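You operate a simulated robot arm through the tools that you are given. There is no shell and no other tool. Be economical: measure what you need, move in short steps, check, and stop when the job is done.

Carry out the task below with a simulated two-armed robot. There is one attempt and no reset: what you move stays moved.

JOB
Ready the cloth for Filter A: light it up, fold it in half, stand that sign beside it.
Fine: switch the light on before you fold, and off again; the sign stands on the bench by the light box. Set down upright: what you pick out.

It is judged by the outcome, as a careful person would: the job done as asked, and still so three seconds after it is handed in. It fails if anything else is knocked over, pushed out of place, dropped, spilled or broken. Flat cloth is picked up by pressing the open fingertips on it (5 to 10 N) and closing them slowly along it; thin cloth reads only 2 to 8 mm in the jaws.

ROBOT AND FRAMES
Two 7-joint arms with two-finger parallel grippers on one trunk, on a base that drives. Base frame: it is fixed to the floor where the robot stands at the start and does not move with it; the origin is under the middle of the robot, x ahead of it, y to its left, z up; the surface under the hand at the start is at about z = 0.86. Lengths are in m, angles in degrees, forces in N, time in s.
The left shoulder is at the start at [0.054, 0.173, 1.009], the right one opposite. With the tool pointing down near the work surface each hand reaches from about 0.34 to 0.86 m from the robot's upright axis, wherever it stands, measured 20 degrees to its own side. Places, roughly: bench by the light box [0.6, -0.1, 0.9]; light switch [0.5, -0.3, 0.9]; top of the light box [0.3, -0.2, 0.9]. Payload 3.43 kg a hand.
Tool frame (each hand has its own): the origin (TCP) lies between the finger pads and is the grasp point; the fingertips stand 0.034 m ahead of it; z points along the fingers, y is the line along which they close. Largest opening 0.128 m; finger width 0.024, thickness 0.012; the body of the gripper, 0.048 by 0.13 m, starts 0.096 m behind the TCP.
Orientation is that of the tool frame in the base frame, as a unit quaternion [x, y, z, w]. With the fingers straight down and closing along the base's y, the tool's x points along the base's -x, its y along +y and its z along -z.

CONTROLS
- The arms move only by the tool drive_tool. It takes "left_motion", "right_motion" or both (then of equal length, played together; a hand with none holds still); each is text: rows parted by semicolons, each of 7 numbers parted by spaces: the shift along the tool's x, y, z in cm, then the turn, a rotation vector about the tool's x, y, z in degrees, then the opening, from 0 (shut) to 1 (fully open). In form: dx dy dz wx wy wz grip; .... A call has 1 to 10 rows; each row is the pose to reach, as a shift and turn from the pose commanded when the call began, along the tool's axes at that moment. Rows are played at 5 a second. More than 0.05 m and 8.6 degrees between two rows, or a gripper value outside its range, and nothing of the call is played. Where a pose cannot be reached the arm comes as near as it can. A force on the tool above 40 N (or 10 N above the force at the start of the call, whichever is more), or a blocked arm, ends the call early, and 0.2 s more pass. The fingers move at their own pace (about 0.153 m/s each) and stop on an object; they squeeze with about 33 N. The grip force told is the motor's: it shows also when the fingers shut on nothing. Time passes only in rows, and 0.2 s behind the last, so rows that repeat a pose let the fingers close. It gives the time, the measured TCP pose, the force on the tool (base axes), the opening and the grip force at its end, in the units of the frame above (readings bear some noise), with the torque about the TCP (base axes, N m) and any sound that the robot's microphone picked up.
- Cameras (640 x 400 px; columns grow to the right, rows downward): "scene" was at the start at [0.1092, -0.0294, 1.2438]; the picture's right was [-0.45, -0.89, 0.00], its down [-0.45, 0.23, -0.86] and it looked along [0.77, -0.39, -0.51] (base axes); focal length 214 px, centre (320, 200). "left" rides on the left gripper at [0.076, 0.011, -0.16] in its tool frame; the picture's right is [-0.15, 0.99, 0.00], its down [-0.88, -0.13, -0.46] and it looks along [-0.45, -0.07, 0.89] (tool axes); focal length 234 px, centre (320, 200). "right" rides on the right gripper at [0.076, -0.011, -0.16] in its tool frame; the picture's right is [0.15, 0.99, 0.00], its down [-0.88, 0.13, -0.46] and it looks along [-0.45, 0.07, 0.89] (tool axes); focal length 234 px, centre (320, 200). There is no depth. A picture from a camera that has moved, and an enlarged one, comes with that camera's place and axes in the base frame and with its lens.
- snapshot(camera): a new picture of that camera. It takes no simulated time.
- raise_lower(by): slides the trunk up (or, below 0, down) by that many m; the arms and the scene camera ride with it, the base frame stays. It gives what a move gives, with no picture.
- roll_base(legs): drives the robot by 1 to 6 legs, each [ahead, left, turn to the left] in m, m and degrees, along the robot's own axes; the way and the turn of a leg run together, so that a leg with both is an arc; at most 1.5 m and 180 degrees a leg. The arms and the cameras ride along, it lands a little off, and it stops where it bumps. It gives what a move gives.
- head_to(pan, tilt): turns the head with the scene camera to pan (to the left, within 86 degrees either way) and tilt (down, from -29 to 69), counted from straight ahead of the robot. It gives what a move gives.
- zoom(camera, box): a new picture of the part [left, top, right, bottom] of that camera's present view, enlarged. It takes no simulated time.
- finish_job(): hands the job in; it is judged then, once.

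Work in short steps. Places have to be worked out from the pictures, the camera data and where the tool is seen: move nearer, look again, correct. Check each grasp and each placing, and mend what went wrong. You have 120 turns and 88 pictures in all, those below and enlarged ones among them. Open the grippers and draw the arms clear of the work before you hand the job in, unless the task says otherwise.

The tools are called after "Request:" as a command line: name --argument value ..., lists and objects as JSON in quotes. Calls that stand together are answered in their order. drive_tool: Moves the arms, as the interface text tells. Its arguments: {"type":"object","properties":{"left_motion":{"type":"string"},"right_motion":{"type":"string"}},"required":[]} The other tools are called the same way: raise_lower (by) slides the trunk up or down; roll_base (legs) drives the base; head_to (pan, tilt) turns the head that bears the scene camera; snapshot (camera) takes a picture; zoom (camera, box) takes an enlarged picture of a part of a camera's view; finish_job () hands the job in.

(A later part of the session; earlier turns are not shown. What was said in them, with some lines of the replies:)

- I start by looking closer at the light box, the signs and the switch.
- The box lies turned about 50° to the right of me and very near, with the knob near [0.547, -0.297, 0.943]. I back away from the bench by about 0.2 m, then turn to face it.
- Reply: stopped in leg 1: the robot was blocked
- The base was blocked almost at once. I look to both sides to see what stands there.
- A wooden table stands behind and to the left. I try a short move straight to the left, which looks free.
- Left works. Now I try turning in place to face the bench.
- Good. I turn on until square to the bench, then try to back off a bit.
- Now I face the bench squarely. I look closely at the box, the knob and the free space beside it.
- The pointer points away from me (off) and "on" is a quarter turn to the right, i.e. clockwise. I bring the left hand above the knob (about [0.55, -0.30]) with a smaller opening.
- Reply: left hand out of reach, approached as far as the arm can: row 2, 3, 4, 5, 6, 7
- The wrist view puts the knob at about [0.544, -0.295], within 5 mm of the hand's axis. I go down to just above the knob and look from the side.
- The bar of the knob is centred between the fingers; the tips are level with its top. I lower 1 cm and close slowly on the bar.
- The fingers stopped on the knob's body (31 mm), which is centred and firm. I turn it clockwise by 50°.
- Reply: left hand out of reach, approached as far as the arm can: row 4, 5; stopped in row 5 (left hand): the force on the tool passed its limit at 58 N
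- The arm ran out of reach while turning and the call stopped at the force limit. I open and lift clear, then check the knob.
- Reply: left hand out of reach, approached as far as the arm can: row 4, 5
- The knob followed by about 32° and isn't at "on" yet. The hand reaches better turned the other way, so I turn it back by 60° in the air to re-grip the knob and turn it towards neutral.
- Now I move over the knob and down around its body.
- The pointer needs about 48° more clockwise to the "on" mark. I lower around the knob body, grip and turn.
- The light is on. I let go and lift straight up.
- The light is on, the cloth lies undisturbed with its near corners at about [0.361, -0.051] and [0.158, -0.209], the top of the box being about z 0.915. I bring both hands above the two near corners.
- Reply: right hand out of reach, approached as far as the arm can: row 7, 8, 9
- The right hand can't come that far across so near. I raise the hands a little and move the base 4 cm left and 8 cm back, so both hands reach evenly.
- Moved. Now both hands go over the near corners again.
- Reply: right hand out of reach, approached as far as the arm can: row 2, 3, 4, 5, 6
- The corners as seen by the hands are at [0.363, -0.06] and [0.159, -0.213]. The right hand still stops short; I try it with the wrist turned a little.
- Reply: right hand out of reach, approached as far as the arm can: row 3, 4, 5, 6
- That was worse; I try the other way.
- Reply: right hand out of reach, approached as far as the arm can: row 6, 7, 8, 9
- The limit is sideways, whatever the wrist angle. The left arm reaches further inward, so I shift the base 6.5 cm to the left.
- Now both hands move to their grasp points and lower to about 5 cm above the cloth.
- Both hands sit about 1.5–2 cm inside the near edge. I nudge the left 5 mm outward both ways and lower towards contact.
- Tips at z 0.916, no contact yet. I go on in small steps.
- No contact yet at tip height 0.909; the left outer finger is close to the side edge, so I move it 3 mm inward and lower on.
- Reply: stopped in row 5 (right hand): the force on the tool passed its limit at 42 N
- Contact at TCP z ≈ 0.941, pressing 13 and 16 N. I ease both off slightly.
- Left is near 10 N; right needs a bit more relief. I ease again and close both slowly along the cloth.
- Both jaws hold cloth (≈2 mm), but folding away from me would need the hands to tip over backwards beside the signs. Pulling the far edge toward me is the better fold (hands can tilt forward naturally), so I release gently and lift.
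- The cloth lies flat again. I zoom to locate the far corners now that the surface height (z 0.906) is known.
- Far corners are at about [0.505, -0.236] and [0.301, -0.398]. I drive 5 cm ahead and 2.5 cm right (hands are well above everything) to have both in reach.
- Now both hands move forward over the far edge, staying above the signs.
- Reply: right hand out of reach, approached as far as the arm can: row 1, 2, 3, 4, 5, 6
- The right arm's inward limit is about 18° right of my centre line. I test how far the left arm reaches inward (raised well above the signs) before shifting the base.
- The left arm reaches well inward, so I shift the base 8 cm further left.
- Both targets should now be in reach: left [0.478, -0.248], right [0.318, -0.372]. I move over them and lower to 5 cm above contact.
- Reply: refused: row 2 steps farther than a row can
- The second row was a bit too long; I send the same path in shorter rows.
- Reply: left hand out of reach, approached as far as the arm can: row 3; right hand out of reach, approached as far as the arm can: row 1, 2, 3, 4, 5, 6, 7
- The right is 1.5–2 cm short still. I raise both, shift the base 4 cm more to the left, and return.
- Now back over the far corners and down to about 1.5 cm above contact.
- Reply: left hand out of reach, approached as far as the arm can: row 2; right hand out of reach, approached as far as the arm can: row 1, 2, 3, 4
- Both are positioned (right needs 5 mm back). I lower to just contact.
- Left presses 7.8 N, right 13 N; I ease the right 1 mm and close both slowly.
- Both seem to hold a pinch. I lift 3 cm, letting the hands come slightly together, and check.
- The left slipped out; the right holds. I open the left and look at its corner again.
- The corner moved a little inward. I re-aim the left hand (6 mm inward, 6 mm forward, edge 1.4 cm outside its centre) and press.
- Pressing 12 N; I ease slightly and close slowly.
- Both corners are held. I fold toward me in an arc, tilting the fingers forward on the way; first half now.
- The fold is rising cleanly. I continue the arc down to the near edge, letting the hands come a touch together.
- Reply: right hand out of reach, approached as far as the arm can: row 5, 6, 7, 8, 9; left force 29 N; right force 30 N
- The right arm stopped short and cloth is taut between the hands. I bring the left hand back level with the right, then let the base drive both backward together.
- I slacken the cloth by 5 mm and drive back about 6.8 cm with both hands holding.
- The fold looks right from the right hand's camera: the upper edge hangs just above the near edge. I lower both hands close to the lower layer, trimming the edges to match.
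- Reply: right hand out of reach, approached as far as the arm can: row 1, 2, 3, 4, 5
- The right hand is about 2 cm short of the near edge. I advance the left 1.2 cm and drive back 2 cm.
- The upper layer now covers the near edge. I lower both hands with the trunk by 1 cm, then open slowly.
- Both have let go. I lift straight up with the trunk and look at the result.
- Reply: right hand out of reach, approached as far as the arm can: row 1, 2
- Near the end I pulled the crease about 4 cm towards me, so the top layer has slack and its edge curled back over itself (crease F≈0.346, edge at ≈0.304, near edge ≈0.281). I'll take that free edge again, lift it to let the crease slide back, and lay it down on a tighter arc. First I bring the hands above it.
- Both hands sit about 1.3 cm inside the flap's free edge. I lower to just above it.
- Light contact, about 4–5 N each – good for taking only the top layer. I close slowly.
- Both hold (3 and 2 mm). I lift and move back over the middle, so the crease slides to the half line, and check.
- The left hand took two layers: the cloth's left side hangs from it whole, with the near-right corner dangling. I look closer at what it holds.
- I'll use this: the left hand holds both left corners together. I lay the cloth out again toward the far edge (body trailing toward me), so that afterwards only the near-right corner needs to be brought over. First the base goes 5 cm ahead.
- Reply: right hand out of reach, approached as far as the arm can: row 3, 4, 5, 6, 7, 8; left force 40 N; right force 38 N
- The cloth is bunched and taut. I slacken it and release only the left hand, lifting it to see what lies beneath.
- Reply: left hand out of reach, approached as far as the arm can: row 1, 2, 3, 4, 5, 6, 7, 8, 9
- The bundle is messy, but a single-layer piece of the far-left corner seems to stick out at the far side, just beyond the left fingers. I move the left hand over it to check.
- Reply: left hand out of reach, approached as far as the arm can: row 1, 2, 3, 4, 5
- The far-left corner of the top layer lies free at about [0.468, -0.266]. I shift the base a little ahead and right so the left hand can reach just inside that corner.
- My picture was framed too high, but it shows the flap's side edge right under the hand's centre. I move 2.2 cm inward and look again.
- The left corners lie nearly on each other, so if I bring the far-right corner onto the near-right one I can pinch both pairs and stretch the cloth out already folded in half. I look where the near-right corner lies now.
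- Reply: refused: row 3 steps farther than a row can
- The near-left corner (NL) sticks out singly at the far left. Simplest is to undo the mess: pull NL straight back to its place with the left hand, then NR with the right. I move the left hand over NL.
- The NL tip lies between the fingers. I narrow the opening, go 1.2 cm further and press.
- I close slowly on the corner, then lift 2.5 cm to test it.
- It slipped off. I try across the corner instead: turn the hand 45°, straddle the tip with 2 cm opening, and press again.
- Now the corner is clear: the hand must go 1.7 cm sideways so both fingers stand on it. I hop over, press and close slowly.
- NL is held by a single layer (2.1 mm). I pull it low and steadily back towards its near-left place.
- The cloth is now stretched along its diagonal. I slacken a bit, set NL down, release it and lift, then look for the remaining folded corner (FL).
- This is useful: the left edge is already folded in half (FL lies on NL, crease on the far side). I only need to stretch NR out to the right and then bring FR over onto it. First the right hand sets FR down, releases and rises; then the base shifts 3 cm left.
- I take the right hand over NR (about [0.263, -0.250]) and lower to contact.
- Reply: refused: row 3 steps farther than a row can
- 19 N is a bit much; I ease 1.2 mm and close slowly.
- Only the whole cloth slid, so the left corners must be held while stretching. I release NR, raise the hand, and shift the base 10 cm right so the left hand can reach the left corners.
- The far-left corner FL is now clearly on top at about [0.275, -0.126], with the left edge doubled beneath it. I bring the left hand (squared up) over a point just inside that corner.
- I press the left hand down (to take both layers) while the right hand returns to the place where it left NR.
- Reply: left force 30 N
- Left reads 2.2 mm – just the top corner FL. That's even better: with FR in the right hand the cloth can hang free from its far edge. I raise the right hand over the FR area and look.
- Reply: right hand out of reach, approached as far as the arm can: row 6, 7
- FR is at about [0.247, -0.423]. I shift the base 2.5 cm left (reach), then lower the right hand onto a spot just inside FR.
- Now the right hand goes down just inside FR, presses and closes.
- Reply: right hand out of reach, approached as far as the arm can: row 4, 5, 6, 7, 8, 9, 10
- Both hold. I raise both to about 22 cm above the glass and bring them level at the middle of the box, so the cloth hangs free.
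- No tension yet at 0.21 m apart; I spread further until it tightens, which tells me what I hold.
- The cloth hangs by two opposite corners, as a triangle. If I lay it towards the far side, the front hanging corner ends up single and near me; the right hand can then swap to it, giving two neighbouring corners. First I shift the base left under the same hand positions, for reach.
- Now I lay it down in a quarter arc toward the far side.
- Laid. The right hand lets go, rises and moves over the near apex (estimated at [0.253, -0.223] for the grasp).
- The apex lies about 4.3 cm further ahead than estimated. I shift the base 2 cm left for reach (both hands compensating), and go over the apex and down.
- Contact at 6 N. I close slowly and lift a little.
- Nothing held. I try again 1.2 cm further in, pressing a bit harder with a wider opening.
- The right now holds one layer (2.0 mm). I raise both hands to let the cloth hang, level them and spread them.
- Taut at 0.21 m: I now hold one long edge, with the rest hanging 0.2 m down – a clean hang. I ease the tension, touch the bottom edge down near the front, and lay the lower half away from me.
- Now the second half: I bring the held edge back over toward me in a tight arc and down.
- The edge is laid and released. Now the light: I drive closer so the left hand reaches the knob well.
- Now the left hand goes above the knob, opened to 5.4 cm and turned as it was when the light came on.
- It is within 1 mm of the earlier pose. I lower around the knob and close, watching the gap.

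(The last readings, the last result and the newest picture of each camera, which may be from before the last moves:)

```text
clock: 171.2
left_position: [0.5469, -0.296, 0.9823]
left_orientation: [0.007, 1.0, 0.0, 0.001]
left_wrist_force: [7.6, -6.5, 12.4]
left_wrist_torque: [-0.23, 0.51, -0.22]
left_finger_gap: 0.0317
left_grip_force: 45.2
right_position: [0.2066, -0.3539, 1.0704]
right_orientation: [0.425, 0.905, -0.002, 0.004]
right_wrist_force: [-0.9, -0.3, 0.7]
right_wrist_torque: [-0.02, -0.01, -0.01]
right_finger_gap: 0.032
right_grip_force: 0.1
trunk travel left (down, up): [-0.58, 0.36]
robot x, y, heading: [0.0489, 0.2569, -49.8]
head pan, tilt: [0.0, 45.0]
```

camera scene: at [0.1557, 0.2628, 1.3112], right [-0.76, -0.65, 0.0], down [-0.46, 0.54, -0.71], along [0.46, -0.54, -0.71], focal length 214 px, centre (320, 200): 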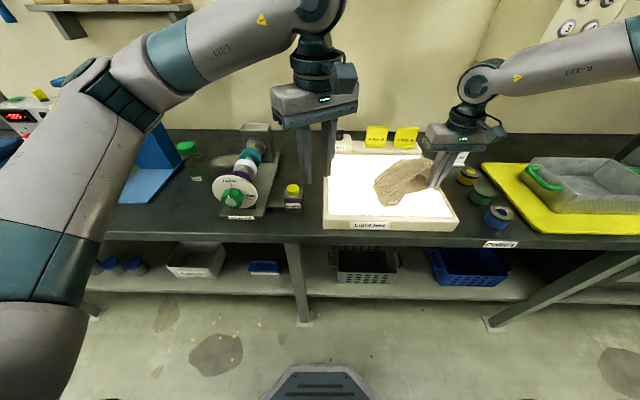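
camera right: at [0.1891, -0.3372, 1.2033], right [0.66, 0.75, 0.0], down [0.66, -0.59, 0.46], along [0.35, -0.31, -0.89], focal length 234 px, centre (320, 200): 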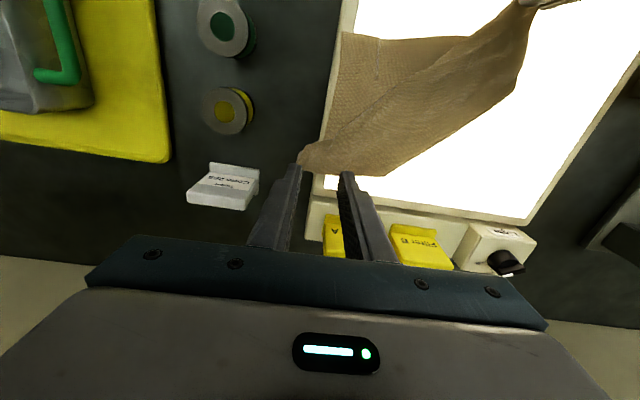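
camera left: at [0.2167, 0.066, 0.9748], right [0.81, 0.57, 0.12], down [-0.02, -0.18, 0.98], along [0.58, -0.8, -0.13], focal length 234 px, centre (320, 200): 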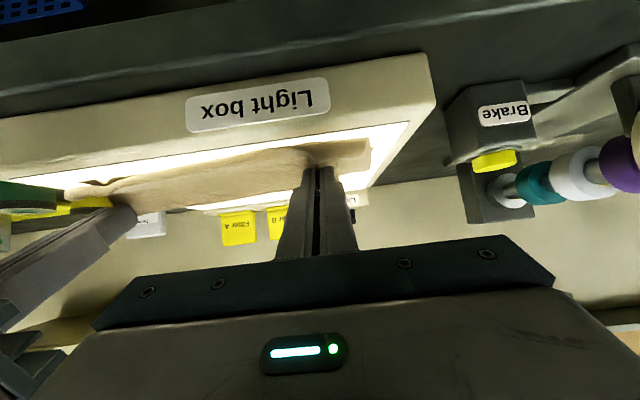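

The knob turned the full 66° back with the grip firm (no slip seen). I release, rise, and square the hand up again; then the base goes 13 cm right so the left hand can take the sign.

Request:
drive_tool --left_motion "0 0 0 0 0 0 0.2; 0 0 0 0 0 0 0.42; 0 0 -3 0 0 0 0.42; 0 0 -7 0 0 8 0.42; 0 0 -10 0 0 16 0.5; 0 0 -10 0 0 24 0.6; 0 0 -10 0 0 32 0.7; 0 0 -10 0 0 40 0.72; 0 0 -10 0 0 48.5 0.72; 0 0 -10 0 0 48.5 0.72"

Request:
roll_base --legs '[[0.0, -0.13, 0]]'

```text
clock: 173.4
left_position: [0.5461, -0.2965, 1.0826]
left_orientation: [0.418, 0.908, 0.002, 0.002]
left_wrist_force: [0.1, -0.8, 0.5]
left_wrist_torque: [-0.02, 0.01, -0.01]
left_finger_gap: 0.0923
left_grip_force: 0.0
right_position: [0.2062, -0.354, 1.0697]
right_orientation: [0.424, 0.905, 0.0, 0.005]
right_wrist_force: [0.2, 0.5, 0.4]
right_wrist_torque: [0.0, 0.02, -0.02]
right_finger_gap: 0.0318
right_grip_force: 0.1
trunk travel left (down, up): [-0.58, 0.36]
robot x, y, heading: [0.05, 0.2543, -49.8]
head pan, tilt: [0.0, 45.0]
```

```text
clock: 174.7
left_position: [0.4503, -0.3779, 1.0814]
left_orientation: [0.417, 0.909, 0.001, 0.002]
left_wrist_force: [-0.3, 0.1, -0.6]
left_wrist_torque: [0.01, 0.03, -0.01]
left_finger_gap: 0.0922
left_grip_force: 0.0
right_position: [0.1086, -0.435, 1.0705]
right_orientation: [0.423, 0.906, -0.002, 0.004]
right_wrist_force: [0.7, -0.7, 1.0]
right_wrist_torque: [0.01, -0.04, -0.03]
right_finger_gap: 0.0319
right_grip_force: 0.0
trunk travel left (down, up): [-0.58, 0.36]
robot x, y, heading: [-0.049, 0.1737, -50.2]
head pan, tilt: [0.0, 45.0]
```

I move the left hand over Filter A and use the last picture there; it should show sign, cloth and light together.

Request:
drive_tool --left_motion "0 -3.5 0 0 0 0 0.72; 0 -7 0 0 0 0 0.72; 0 -10.5 0 0 0 0 0.72; 0 -10.5 0 0 0 0 0.72"

Request:
snapshot --camera "left"

```text
clock: 175.7
left_position: [0.3678, -0.4376, 1.0811]
left_orientation: [0.417, 0.909, 0.001, 0.003]
left_wrist_force: [0.3, -0.8, -0.4]
left_wrist_torque: [0.02, -0.02, 0.01]
left_finger_gap: 0.0922
left_grip_force: 0.0
left hand out of reach, approached as far as the arm can: row 3, 4
right_position: [0.1062, -0.4365, 1.0714]
right_orientation: [0.424, 0.906, 0.0, 0.006]
right_wrist_force: [-0.9, -0.3, -0.9]
right_wrist_torque: [0.07, -0.1, 0.01]
right_finger_gap: 0.032
right_grip_force: 0.0
trunk travel left (down, up): [-0.58, 0.36]
robot x, y, heading: [-0.0504, 0.1739, -49.9]
head pan, tilt: [0.0, 45.0]
```

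```text
0 pictures are left
camera left: at [0.3266, -0.3715, 1.2412], right [0.85, 0.53, 0.01], down [0.47, -0.75, 0.46], along [0.25, -0.38, -0.89], focal length 234 px, centre (320, 200)
```

left: 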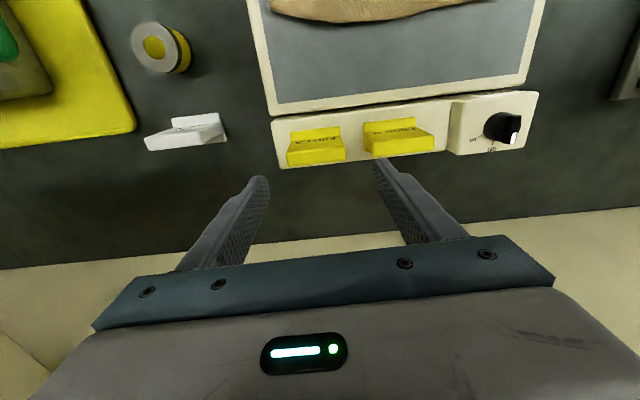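

The light is off, the knob back at off, and the cloth's straight crease is visible. Filter A's centre is at about [0.371, -0.450] with only ~2.3 cm to Filter B, so I set the opening to 8.1 cm. The base goes 3 cm right for reach.

Request:
roll_base --legs '[[0.0, -0.035, 0]]'

```text
clock: 176.5
left_position: [0.3483, -0.4565, 1.0806]
left_orientation: [0.415, 0.91, 0.0, 0.0]
left_wrist_force: [0.4, 0.4, 0.9]
left_wrist_torque: [-0.03, 0.04, 0.01]
left_finger_gap: 0.0925
left_grip_force: 0.1
right_position: [0.0846, -0.4571, 1.0708]
right_orientation: [0.424, 0.906, -0.002, 0.004]
right_wrist_force: [0.2, -0.7, 0.4]
right_wrist_torque: [-0.01, 0.03, 0.0]
right_finger_gap: 0.0321
right_grip_force: 0.0
trunk travel left (down, up): [-0.58, 0.36]
robot x, y, heading: [-0.0777, 0.1516, -49.9]
head pan, tilt: [0.0, 45.0]
```

I adjust over the sign's centre with the narrower opening and lower to just above its top.

Request:
drive_tool --left_motion "-0.3 1 0 0 0 0 0.633; -0.5 2.1 0 0 0 0 0.633; -0.5 2.1 3 0 0 0 0.633; -0.5 2.1 6 0 0 0 0.633; -0.5 2.1 6 0 0 0 0.633"

```text
clock: 177.7
left_position: [0.3716, -0.4627, 1.0282]
left_orientation: [0.415, 0.91, 0.001, 0.002]
left_wrist_force: [-0.4, 0.0, -0.3]
left_wrist_torque: [0.01, 0.0, 0.01]
left_finger_gap: 0.081
left_grip_force: 0.0
left hand out of reach, approached as far as the arm can: row 3, 4, 5
right_position: [0.0829, -0.4592, 1.0707]
right_orientation: [0.423, 0.906, -0.001, 0.004]
right_wrist_force: [-0.2, -0.6, -0.7]
right_wrist_torque: [-0.03, 0.0, -0.01]
right_finger_gap: 0.0319
right_grip_force: 0.1
trunk travel left (down, up): [-0.58, 0.36]
robot x, y, heading: [-0.074, 0.1527, -49.7]
head pan, tilt: [0.0, 45.0]
```

It drifts outward near its inward limit. I shift the base another 6 cm to the right.

Request:
roll_base --legs '[[0.0, -0.06, 0]]'

Request:
drive_tool --left_motion "0 2 -1 0 0 0 0.633; 0.5 4 -1 0 0 0 0.633; 1 5 -1 0 0 0 0.633; 1 5 -1 0 0 0 0.633"

```text
clock: 178.7
left_position: [0.328, -0.4998, 1.0259]
left_orientation: [0.415, 0.91, 0.002, 0.002]
left_wrist_force: [0.8, -0.1, -0.6]
left_wrist_torque: [-0.02, -0.01, -0.01]
left_finger_gap: 0.081
left_grip_force: 0.1
right_position: [0.0391, -0.4966, 1.0699]
right_orientation: [0.423, 0.906, -0.002, 0.005]
right_wrist_force: [0.1, -0.8, -0.9]
right_wrist_torque: [0.04, 0.01, 0.01]
right_finger_gap: 0.0322
right_grip_force: 0.1
trunk travel left (down, up): [-0.58, 0.36]
robot x, y, heading: [-0.1202, 0.1125, -49.8]
head pan, tilt: [0.0, 45.0]
```

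```text
clock: 179.7
left_position: [0.3632, -0.484, 1.0422]
left_orientation: [0.416, 0.909, 0.002, 0.0]
left_wrist_force: [0.4, 0.2, 0.1]
left_wrist_torque: [-0.01, 0.01, 0.01]
left_finger_gap: 0.0809
left_grip_force: 0.0
left hand out of reach, approached as far as the arm can: row 1, 2, 3, 4
right_position: [0.037, -0.4965, 1.0715]
right_orientation: [0.422, 0.906, -0.002, 0.005]
right_wrist_force: [0.7, 0.1, -0.8]
right_wrist_torque: [-0.03, -0.02, 0.01]
right_finger_gap: 0.0319
right_grip_force: 0.0
trunk travel left (down, up): [-0.58, 0.36]
robot x, y, heading: [-0.1204, 0.115, -49.5]
head pan, tilt: [0.0, 45.0]
```

The arm seems stuck at a joint limit; I pull it back toward me and up, to get a freer posture.

Request:
drive_tool --left_motion "2 0 -2 0 0 0 0.633; 5 0 -4 0 0 0 0.633; 8 0 -5 0 0 0 0.633; 11 1 -5 0 0 0 0.633; 11 2 -5 0 0 0 0.633"

```text
clock: 180.9
left_position: [0.3251, -0.4686, 1.1284]
left_orientation: [0.415, 0.91, 0.001, -0.001]
left_wrist_force: [0.5, -0.9, -0.4]
left_wrist_torque: [0.02, 0.03, -0.02]
left_finger_gap: 0.0808
left_grip_force: 0.2
left hand out of reach, approached as far as the arm can: row 1, 2, 3, 4, 5
right_position: [0.0404, -0.4966, 1.0706]
right_orientation: [0.422, 0.906, -0.001, 0.004]
right_wrist_force: [-0.7, -0.2, 0.5]
right_wrist_torque: [-0.02, 0.03, 0.01]
right_finger_gap: 0.0321
right_grip_force: 0.1
trunk travel left (down, up): [-0.58, 0.36]
robot x, y, heading: [-0.1233, 0.1149, -50.0]
head pan, tilt: [0.0, 45.0]
```

Still limited; likely the wrist's roll after the knob turns. I turn the wrist back by 30° while moving to see if it frees up.

Request:
drive_tool --left_motion "0 0 0 0 0 -8 0.633; 0 0 0 0 0 -16 0.633; 0 0 0 0 0 -24 0.633; 2 2 0 0 0 -24 0.633; 5 5 0 0 0 -24 0.633; 7 7 0 0 0 -24 0.633; 7 7 0 0 0 -16 0.633; 7 7 0 0 0 -8 0.633; 7 7 0 0 0 0 0.633; 7 7 0 0 0 0 0.633"

```text
clock: 183.1
left_position: [0.3545, -0.4393, 1.1754]
left_orientation: [0.416, 0.909, 0.002, 0.003]
left_wrist_force: [-0.9, 0.0, 0.5]
left_wrist_torque: [-0.03, -0.08, -0.04]
left_finger_gap: 0.0808
left_grip_force: 0.1
left hand out of reach, approached as far as the arm can: row 4, 5, 6, 7, 8, 9, 10
right_position: [0.0343, -0.4962, 1.0709]
right_orientation: [0.424, 0.906, 0.001, 0.007]
right_wrist_force: [-1.4, -0.3, 0.4]
right_wrist_torque: [0.02, -0.09, 0.03]
right_finger_gap: 0.0325
right_grip_force: 0.1
trunk travel left (down, up): [-0.58, 0.36]
robot x, y, heading: [-0.1204, 0.1139, -49.8]
head pan, tilt: [0.0, 45.0]
```

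The distances fit a fully stretched arm (wrist 0.77 m from the shoulder). I drive 6 cm ahead to gain reach and bring the hand back and down.

Request:
roll_base --legs '[[0.06, 0.0, 0]]'

Request:
drive_tool --left_motion "1.5 0 2 0 0 0 0.633; 3 0 4 0 0 0 0.633; 4.5 0 6 0 0 0 0.633; 5 0 8 0 0 0 0.633; 5 0 8 0 0 0 0.633"

```text
clock: 184.1
left_position: [0.3959, -0.4835, 1.1734]
left_orientation: [0.415, 0.91, 0.001, 0.001]
left_wrist_force: [0.0, -0.1, -0.2]
left_wrist_torque: [0.05, 0.01, -0.02]
left_finger_gap: 0.0808
left_grip_force: 0.1
right_position: [0.0776, -0.5413, 1.0725]
right_orientation: [0.423, 0.906, -0.001, 0.006]
right_wrist_force: [-0.4, 0.9, 0.4]
right_wrist_torque: [0.0, 0.02, -0.01]
right_finger_gap: 0.0321
right_grip_force: 0.0
trunk travel left (down, up): [-0.58, 0.36]
robot x, y, heading: [-0.0828, 0.0649, -49.7]
head pan, tilt: [0.0, 45.0]
```

```text
clock: 185.2
left_position: [0.3874, -0.5083, 1.1205]
left_orientation: [0.416, 0.909, 0.002, 0.001]
left_wrist_force: [0.6, 0.3, -0.8]
left_wrist_torque: [0.03, 0.04, -0.04]
left_finger_gap: 0.0808
left_grip_force: 0.1
left hand out of reach, approached as far as the arm can: row 1, 2, 3, 4, 5
right_position: [0.077, -0.5414, 1.0716]
right_orientation: [0.422, 0.906, -0.001, 0.005]
right_wrist_force: [0.6, 0.8, 0.3]
right_wrist_torque: [0.01, 0.0, 0.0]
right_finger_gap: 0.0318
right_grip_force: 0.2
trunk travel left (down, up): [-0.58, 0.36]
robot x, y, heading: [-0.0863, 0.0687, -49.7]
head pan, tilt: [0.0, 45.0]
```

The arm stays straight. I tilt the fingers forward, which brings the wrist nearer and lets the elbow bend, while backing off.

Request:
drive_tool --left_motion "0 0 0 0 -8 0 0.633; 0 0 0 0 -16 0 0.633; 1 0 0 0 -24 0 0.633; 4 1 0 0 -24 0 0.633; 8 2 0 0 -24 0 0.633; 12 3 0 0 -24 0 0.633; 12 3 0 0 -16 0 0.633; 12 3 0 0 -8 0 0.633; 12 3 0 0 0 0 0.633; 12 3 0 0 0 0 0.633"

```text
clock: 187.4
left_position: [0.3729, -0.4914, 1.1726]
left_orientation: [0.416, 0.909, 0.002, 0.001]
left_wrist_force: [0.3, 0.0, -0.3]
left_wrist_torque: [0.0, -0.02, -0.04]
left_finger_gap: 0.081
left_grip_force: 0.1
left hand out of reach, approached as far as the arm can: row 1, 2, 3, 4, 5, 6, 7, 8, 9, 10
right_position: [0.0759, -0.5399, 1.0714]
right_orientation: [0.423, 0.906, 0.0, 0.005]
right_wrist_force: [-0.3, 0.0, -0.9]
right_wrist_torque: [-0.01, 0.01, -0.01]
right_finger_gap: 0.0321
right_grip_force: 0.2
trunk travel left (down, up): [-0.58, 0.36]
robot x, y, heading: [-0.0831, 0.069, -49.8]
head pan, tilt: [0.0, 45.0]
```

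Moving inward/closer is what's blocked. I swing the left hand outward to its own side, where it worked well, then draw it in.

Request:
drive_tool --left_motion "0 3.5 0 0 0 0 0.633; 0 7 0 0 0 0 0.633; 0 10.5 0 0 0 0 0.633; 0 14 0 0 0 0 0.633; 3 16 0 0 0 0 0.633; 6 16 0 0 0 0 0.633; 9 16 0 0 0 0 0.633; 12 16 0 0 0 0 0.633; 12 16 0 0 0 0 0.633"

Request:
drive_tool --left_motion "2 0 2 0 0 0 0.633; 4 0 4 0 0 0 0.633; 6 0 6 0 0 0 0.633; 6 0 6 0 0 0 0.633"

```text
clock: 189.4
left_position: [0.497, -0.4207, 1.1976]
left_orientation: [0.416, 0.909, 0.004, -0.001]
left_wrist_force: [-0.3, -0.5, 0.9]
left_wrist_torque: [0.02, 0.0, -0.02]
left_finger_gap: 0.081
left_grip_force: 0.1
left hand out of reach, approached as far as the arm can: row 1, 2, 3, 4, 5, 6, 7, 8, 9
right_position: [0.0748, -0.5409, 1.0708]
right_orientation: [0.423, 0.906, -0.001, 0.005]
right_wrist_force: [-0.9, 0.5, -0.1]
right_wrist_torque: [-0.03, -0.01, 0.0]
right_finger_gap: 0.0321
right_grip_force: 0.1
trunk travel left (down, up): [-0.58, 0.36]
robot x, y, heading: [-0.0832, 0.0683, -50.0]
head pan, tilt: [0.0, 45.0]
```

```text
clock: 190.4
left_position: [0.4983, -0.4289, 1.1776]
left_orientation: [0.416, 0.909, 0.0, 0.002]
left_wrist_force: [-0.8, 0.0, 0.3]
left_wrist_torque: [-0.04, 0.01, 0.03]
left_finger_gap: 0.0809
left_grip_force: 0.1
left hand out of reach, approached as far as the arm can: row 1, 2, 3, 4
right_position: [0.0734, -0.5376, 1.0731]
right_orientation: [0.422, 0.907, -0.002, 0.006]
right_wrist_force: [-0.3, -0.3, -0.1]
right_wrist_torque: [-0.01, 0.0, 0.0]
right_finger_gap: 0.0321
right_grip_force: 0.0
trunk travel left (down, up): [-0.58, 0.36]
robot x, y, heading: [-0.0829, 0.0716, -50.0]
head pan, tilt: [0.0, 45.0]
```

The left arm stays locked straight, so the right hand will take the sign. I raise the left hand out of the way, drive 28 cm left, and bring the right hand over Filter A.

Request:
drive_tool --left_motion "0 0 -4 0 0 0 0.3; 2 0 -8 0 0 0 0.3; 4 0 -12 0 0 0 0.3; 6 0 -16 0 0 0 0.3; 8 0 -20 0 0 0 0.3; 8 0 -20 0 0 0 0.3" --right_motion "0 0 -2 0 0 0 0.5; 0 0 -3 0 0 0 0.633; 0 0 -3 0 0 0 0.633; 0 0 -3 0 0 0 0.633; 0 0 -3 0 0 0 0.633; 0 0 -3 0 0 0 0.633"

Request:
roll_base --legs '[[0.0, 0.28, 0]]'

Request:
drive_tool --right_motion "-4 0 0 0 0 0 0.633; -8 0 0 0 0 0 0.633; -12 0 0 0 0 0 0.633; -12 0 0 0 0 0 0.633"

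```text
clock: 191.8
left_position: [0.4351, -0.3294, 1.3519]
left_orientation: [0.415, 0.91, 0.001, 0.003]
left_wrist_force: [-0.9, 0.7, -0.1]
left_wrist_torque: [0.02, -0.01, -0.03]
left_finger_gap: 0.0383
left_grip_force: 0.1
left hand out of reach, approached as far as the arm can: row 1, 2, 3, 4, 5, 6
right_position: [0.0763, -0.5401, 1.1027]
right_orientation: [0.422, 0.906, -0.001, 0.007]
right_wrist_force: [-0.7, 1.2, 0.6]
right_wrist_torque: [-0.03, -0.07, 0.02]
right_finger_gap: 0.0812
right_grip_force: 0.1
trunk travel left (down, up): [-0.58, 0.36]
robot x, y, heading: [-0.0819, 0.0673, -49.5]
head pan, tilt: [0.0, 45.0]
```

```text
clock: 193.8
left_position: [0.6475, -0.1517, 1.3511]
left_orientation: [0.414, 0.91, 0.001, 0.002]
left_wrist_force: [-0.7, 1.4, 0.1]
left_wrist_torque: [0.02, 0.04, 0.0]
left_finger_gap: 0.0384
left_grip_force: 0.0
right_position: [0.2887, -0.3614, 1.1004]
right_orientation: [0.421, 0.907, -0.001, 0.005]
right_wrist_force: [0.2, 0.3, 0.1]
right_wrist_torque: [0.0, -0.02, -0.02]
right_finger_gap: 0.0813
right_grip_force: 0.1
trunk travel left (down, up): [-0.58, 0.36]
robot x, y, heading: [0.1239, 0.251, -49.7]
head pan, tilt: [0.0, 45.0]
```

```text
clock: 194.8
left_position: [0.6463, -0.1497, 1.3517]
left_orientation: [0.414, 0.91, 0.0, 0.003]
left_wrist_force: [-0.4, -0.2, -0.2]
left_wrist_torque: [-0.03, -0.06, 0.01]
left_finger_gap: 0.0384
left_grip_force: 0.1
right_position: [0.3665, -0.4499, 1.1025]
right_orientation: [0.421, 0.907, -0.001, 0.005]
right_wrist_force: [0.1, -0.4, 0.5]
right_wrist_torque: [-0.06, -0.01, 0.02]
right_finger_gap: 0.0811
right_grip_force: 0.1
trunk travel left (down, up): [-0.58, 0.36]
robot x, y, heading: [0.1267, 0.2496, -49.7]
head pan, tilt: [0.0, 45.0]
```

Within 4 mm of the sign's centre line. I correct and lower around the sign.

Request:
drive_tool --right_motion "0.2 0.4 0 0 0 0 0.633; 0.2 0.4 4 0 0 0 0.633; 0.2 0.4 8 0 0 0 0.633; 0.2 0.4 10 0 0 0 0.633; 0.2 0.4 12 0 0 0 0.633; 0.2 0.4 13.5 0 0 0 0.633; 0.2 0.4 13.5 0 0 0 0.633"

```text
clock: 196.4
left_position: [0.6487, -0.151, 1.3512]
left_orientation: [0.414, 0.91, 0.0, 0.003]
left_wrist_force: [-0.3, 1.1, -0.7]
left_wrist_torque: [-0.02, 0.0, 0.02]
left_finger_gap: 0.0385
left_grip_force: 0.1
right_position: [0.3687, -0.4487, 0.9682]
right_orientation: [0.42, 0.907, -0.001, 0.004]
right_wrist_force: [-0.3, 0.7, 0.5]
right_wrist_torque: [0.04, 0.01, 0.03]
right_finger_gap: 0.0813
right_grip_force: 0.0
trunk travel left (down, up): [-0.58, 0.36]
robot x, y, heading: [0.125, 0.2479, -49.3]
head pan, tilt: [0.0, 45.0]
```

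No contact on the way down: the fingers straddle the sign. I close gently and lift straight up.

Request:
drive_tool --right_motion "0 0 0 0 0 0 0.6; 0 0 0 0 0 0 0.57; 0 0 0 0 0 0 0.54; 0 0 0 0 0 0 0.5; 0 0 0 0 0 0 0.45; 0 0 0 0 0 0 0.4; 0 0 -1 0 0 0 0.4; 0 0 -4 0 0 0 0.4; 0 0 -8 0 0 0 0.4; 0 0 -11 0 0 0 0.4"

```text
clock: 198.6
left_position: [0.6485, -0.151, 1.3508]
left_orientation: [0.414, 0.91, 0.001, 0.002]
left_wrist_force: [0.4, 0.7, 0.3]
left_wrist_torque: [-0.03, 0.03, -0.01]
left_finger_gap: 0.0385
left_grip_force: 0.0
right_position: [0.369, -0.4484, 1.0773]
right_orientation: [0.421, 0.907, -0.002, 0.006]
right_wrist_force: [0.4, 0.1, -0.2]
right_wrist_torque: [-0.01, 0.01, 0.01]
right_finger_gap: 0.0512
right_grip_force: 0.0
trunk travel left (down, up): [-0.58, 0.36]
robot x, y, heading: [0.1282, 0.2495, -49.4]
head pan, tilt: [0.0, 45.0]
```

The jaws closed to the commanded 5.1 cm, so the sign was not between them or slipped. I reopen, go down again 8 mm nearer to me and a little lower, and close without lifting to read the gap.

Request:
drive_tool --right_motion "0.8 0 0 0 0 0 0.66; 0.8 0 4 0 0 0 0.66; 0.8 0 8 0 0 0 0.66; 0.8 0 10.5 0 0 0 0.66; 0.8 0 11.6 0 0 0 0.66; 0.8 0 11.6 0 0 0 0.66"

Request:
drive_tool --right_motion "0 0 0 0 0 0 0.6; 0 0 0 0 0 0 0.56; 0 0 0 0 0 0 0.52; 0 0 0 0 0 0 0.48; 0 0 0 0 0 0 0.45; 0 0 0 0 0 0 0.45"

```text
clock: 200.0
left_position: [0.6483, -0.1506, 1.35]
left_orientation: [0.414, 0.91, 0.001, 0.003]
left_wrist_force: [0.3, -0.9, -1.0]
left_wrist_torque: [0.02, 0.02, -0.02]
left_finger_gap: 0.0382
left_grip_force: 0.0
right_position: [0.3631, -0.4439, 0.9617]
right_orientation: [0.421, 0.907, -0.001, 0.006]
right_wrist_force: [0.2, -0.2, -0.2]
right_wrist_torque: [0.01, -0.02, -0.01]
right_finger_gap: 0.0844
right_grip_force: 0.0
trunk travel left (down, up): [-0.58, 0.36]
robot x, y, heading: [0.13, 0.2494, -49.6]
head pan, tilt: [0.0, 45.0]
```

```text
clock: 201.4
left_position: [0.6483, -0.1511, 1.3502]
left_orientation: [0.414, 0.91, 0.0, 0.002]
left_wrist_force: [-0.1, -0.1, -1.1]
left_wrist_torque: [-0.02, 0.0, 0.04]
left_finger_gap: 0.0384
left_grip_force: 0.0
right_position: [0.3643, -0.4427, 0.9617]
right_orientation: [0.421, 0.907, -0.002, 0.005]
right_wrist_force: [-0.2, -0.6, 0.5]
right_wrist_torque: [0.02, 0.02, 0.03]
right_finger_gap: 0.0688
right_grip_force: 32.8
trunk travel left (down, up): [-0.58, 0.36]
robot x, y, heading: [0.1264, 0.2498, -49.5]
head pan, tilt: [0.0, 45.0]
```

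Now the sign is gripped: 6.9 cm gap with full grip force. I lift it straight up and drive 29 cm left.

Request:
drive_tool --right_motion "0 0 0 0 0 0 0.4; 0 0 -1 0 0 0 0.4; 0 0 -3 0 0 0 0.4; 0 0 -6 0 0 0 0.4; 0 0 -9.5 0 0 0 0.4; 0 0 -12.5 0 0 0 0.4; 0 0 -12.5 0 0 0 0.4"

Request:
roll_base --legs '[[0.0, 0.29, 0]]'

```text
clock: 203.0
left_position: [0.648, -0.1512, 1.3503]
left_orientation: [0.414, 0.91, 0.001, 0.001]
left_wrist_force: [-0.2, 0.5, -0.2]
left_wrist_torque: [0.01, 0.03, 0.01]
left_finger_gap: 0.0387
left_grip_force: 0.0
right_position: [0.3623, -0.444, 1.0855]
right_orientation: [0.422, 0.907, -0.002, 0.005]
right_wrist_force: [0.2, -0.8, -0.6]
right_wrist_torque: [-0.01, -0.02, 0.0]
right_finger_gap: 0.0691
right_grip_force: 32.9
trunk travel left (down, up): [-0.58, 0.36]
robot x, y, heading: [0.1265, 0.2512, -49.6]
head pan, tilt: [0.0, 45.0]
```

```text
clock: 205.0
left_position: [0.8682, 0.0387, 1.3508]
left_orientation: [0.412, 0.911, 0.001, 0.003]
left_wrist_force: [-0.9, -0.3, 0.2]
left_wrist_torque: [0.01, 0.01, 0.0]
left_finger_gap: 0.0383
left_grip_force: 0.1
right_position: [0.5861, -0.2544, 1.0846]
right_orientation: [0.42, 0.908, -0.001, 0.005]
right_wrist_force: [0.4, -0.8, -0.5]
right_wrist_torque: [-0.01, 0.0, 0.01]
right_finger_gap: 0.069
right_grip_force: 33.1
trunk travel left (down, up): [-0.58, 0.36]
robot x, y, heading: [0.3473, 0.4405, -49.1]
head pan, tilt: [0.0, 45.0]
```

The sign is still firmly held. I bring it over the free bench spot left of the box (about [0.564, -0.123]) and lower it, slowly at the end.

Request:
drive_tool --right_motion "3.5 2 0 0 0 0 0.4; 7 4 0 0 0 0 0.4; 10 5.8 0 0 0 0 0.4; 11.5 6.8 1 0 0 0 0.4; 11.5 6.8 5 0 0 0 0.4; 11.5 6.8 9 0 0 0 0.4; 11.5 6.8 12.5 0 0 0 0.4; 11.5 6.8 14.5 0 0 0 0.4; 11.5 6.8 14.5 0 0 0 0.4"

Request:
drive_tool --right_motion "0 0 0.4 0 0 0 0.4; 0 0 0.8 0 0 0 0.4; 0 0 1.2 0 0 0 0.4; 0 0 1.6 0 0 0 0.4; 0 0 2 0 0 0 0.4; 0 0 2.3 0 0 0 0.4; 0 0 2.6 0 0 0 0.4; 0 0 2.6 0 0 0 0.4"

```text
clock: 207.0
left_position: [0.8695, 0.0398, 1.3503]
left_orientation: [0.411, 0.912, 0.001, 0.003]
left_wrist_force: [-0.7, 0.0, 0.3]
left_wrist_torque: [0.02, 0.0, 0.02]
left_finger_gap: 0.0386
left_grip_force: 0.0
right_position: [0.5637, -0.1241, 0.9399]
right_orientation: [0.42, 0.908, -0.002, 0.005]
right_wrist_force: [0.4, 0.1, -0.9]
right_wrist_torque: [0.0, 0.01, 0.0]
right_finger_gap: 0.0691
right_grip_force: 32.8
trunk travel left (down, up): [-0.58, 0.36]
robot x, y, heading: [0.3464, 0.4382, -49.2]
head pan, tilt: [0.0, 45.0]
```

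```text
clock: 208.8
left_position: [0.8686, 0.0399, 1.3502]
left_orientation: [0.411, 0.912, 0.001, 0.003]
left_wrist_force: [0.8, 0.3, -0.3]
left_wrist_torque: [0.0, 0.02, -0.01]
left_finger_gap: 0.0382
left_grip_force: 0.0
right_position: [0.5619, -0.1237, 0.9133]
right_orientation: [0.419, 0.908, -0.001, 0.005]
right_wrist_force: [-0.5, 0.1, 0.2]
right_wrist_torque: [-0.01, 0.0, 0.0]
right_finger_gap: 0.069
right_grip_force: 33.2
trunk travel left (down, up): [-0.58, 0.36]
robot x, y, heading: [0.3459, 0.4367, -49.4]
head pan, tilt: [0.0, 45.0]
```

No contact yet at TCP z 0.913; I go on in 1.5 mm steps.

Request:
drive_tool --right_motion "0 0 0.15 0 0 0 0.4; 0 0 0.3 0 0 0 0.4; 0 0 0.45 0 0 0 0.4; 0 0 0.6 0 0 0 0.4; 0 0 0.75 0 0 0 0.4; 0 0 0.9 0 0 0 0.4; 0 0 1.05 0 0 0 0.4; 0 0 1.2 0 0 0 0.4"

```text
clock: 210.6
left_position: [0.8688, 0.0416, 1.3528]
left_orientation: [0.412, 0.911, 0.0, 0.004]
left_wrist_force: [0.0, -0.3, -0.5]
left_wrist_torque: [0.02, 0.01, -0.01]
left_finger_gap: 0.0387
left_grip_force: 0.1
right_position: [0.5631, -0.122, 0.9019]
right_orientation: [0.42, 0.907, -0.003, 0.008]
right_wrist_force: [-0.7, -3.8, 29.1]
right_wrist_torque: [-0.21, 0.15, 0.0]
right_finger_gap: 0.0688
right_grip_force: 33.0
trunk travel left (down, up): [-0.58, 0.36]
robot x, y, heading: [0.3479, 0.4392, -49.2]
head pan, tilt: [0.0, 45.0]
```

The sign stands on the bench (29 N). I ease off, open, and lift straight up.

Request:
drive_tool --right_motion "0 0 -0.25 0 0 0 0.45; 0 0 -0.25 0 0 0 0.52; 0 0 -0.25 0 0 0 0.56; 0 0 -0.25 0 0 0 0.6; 0 0 -0.25 0 0 0 0.62; 0 0 -2 0 0 0 0.62; 0 0 -5 0 0 0 0.62; 0 0 -9 0 0 0 0.62; 0 0 -13.5 0 0 0 0.62; 0 0 -17 0 0 0 0.62"

```text
clock: 212.8
left_position: [0.8697, 0.0395, 1.3503]
left_orientation: [0.412, 0.911, 0.001, 0.003]
left_wrist_force: [0.5, 1.1, 0.9]
left_wrist_torque: [0.01, -0.03, -0.02]
left_finger_gap: 0.0384
left_grip_force: 0.0
right_position: [0.5636, -0.1231, 1.0691]
right_orientation: [0.42, 0.907, -0.001, 0.004]
right_wrist_force: [-0.7, 0.5, -0.8]
right_wrist_torque: [-0.01, 0.04, 0.03]
right_finger_gap: 0.0793
right_grip_force: 0.0
trunk travel left (down, up): [-0.58, 0.36]
robot x, y, heading: [0.3442, 0.4377, -49.3]
head pan, tilt: [0.0, 45.0]
5 turns are left
```

The hand came away freely and both arms are clear and open, so I hand the job in.

Request:
finish_job

```text
The job is handed in.
```

I handed the job in with all three parts done, but I had used all my pictures, so I never saw the finished fold from above or the sign in its new place.

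- **Light:** I switched it on before folding and off afterwards. The last picture shows the glass dark and the knob back at "off".
- **Cloth:** The first fold came out wrong and the cloth got bunched up. I re-hung it by one long edge and folded it in half again. The last picture shows only the far crease, which looks straight. I laid the two edges together by measured positions alone, so they may be slightly off.
- **Sign:** Filter A stands on the bench just left of the light box, at about [0.56, -0.12]. I judged that from the contact force when setting it down and from the hand coming away freely.

Filter B and the light switch were in place in the last picture. On the first try at the sign the jaws closed without holding it, and the second try gripped it properly.
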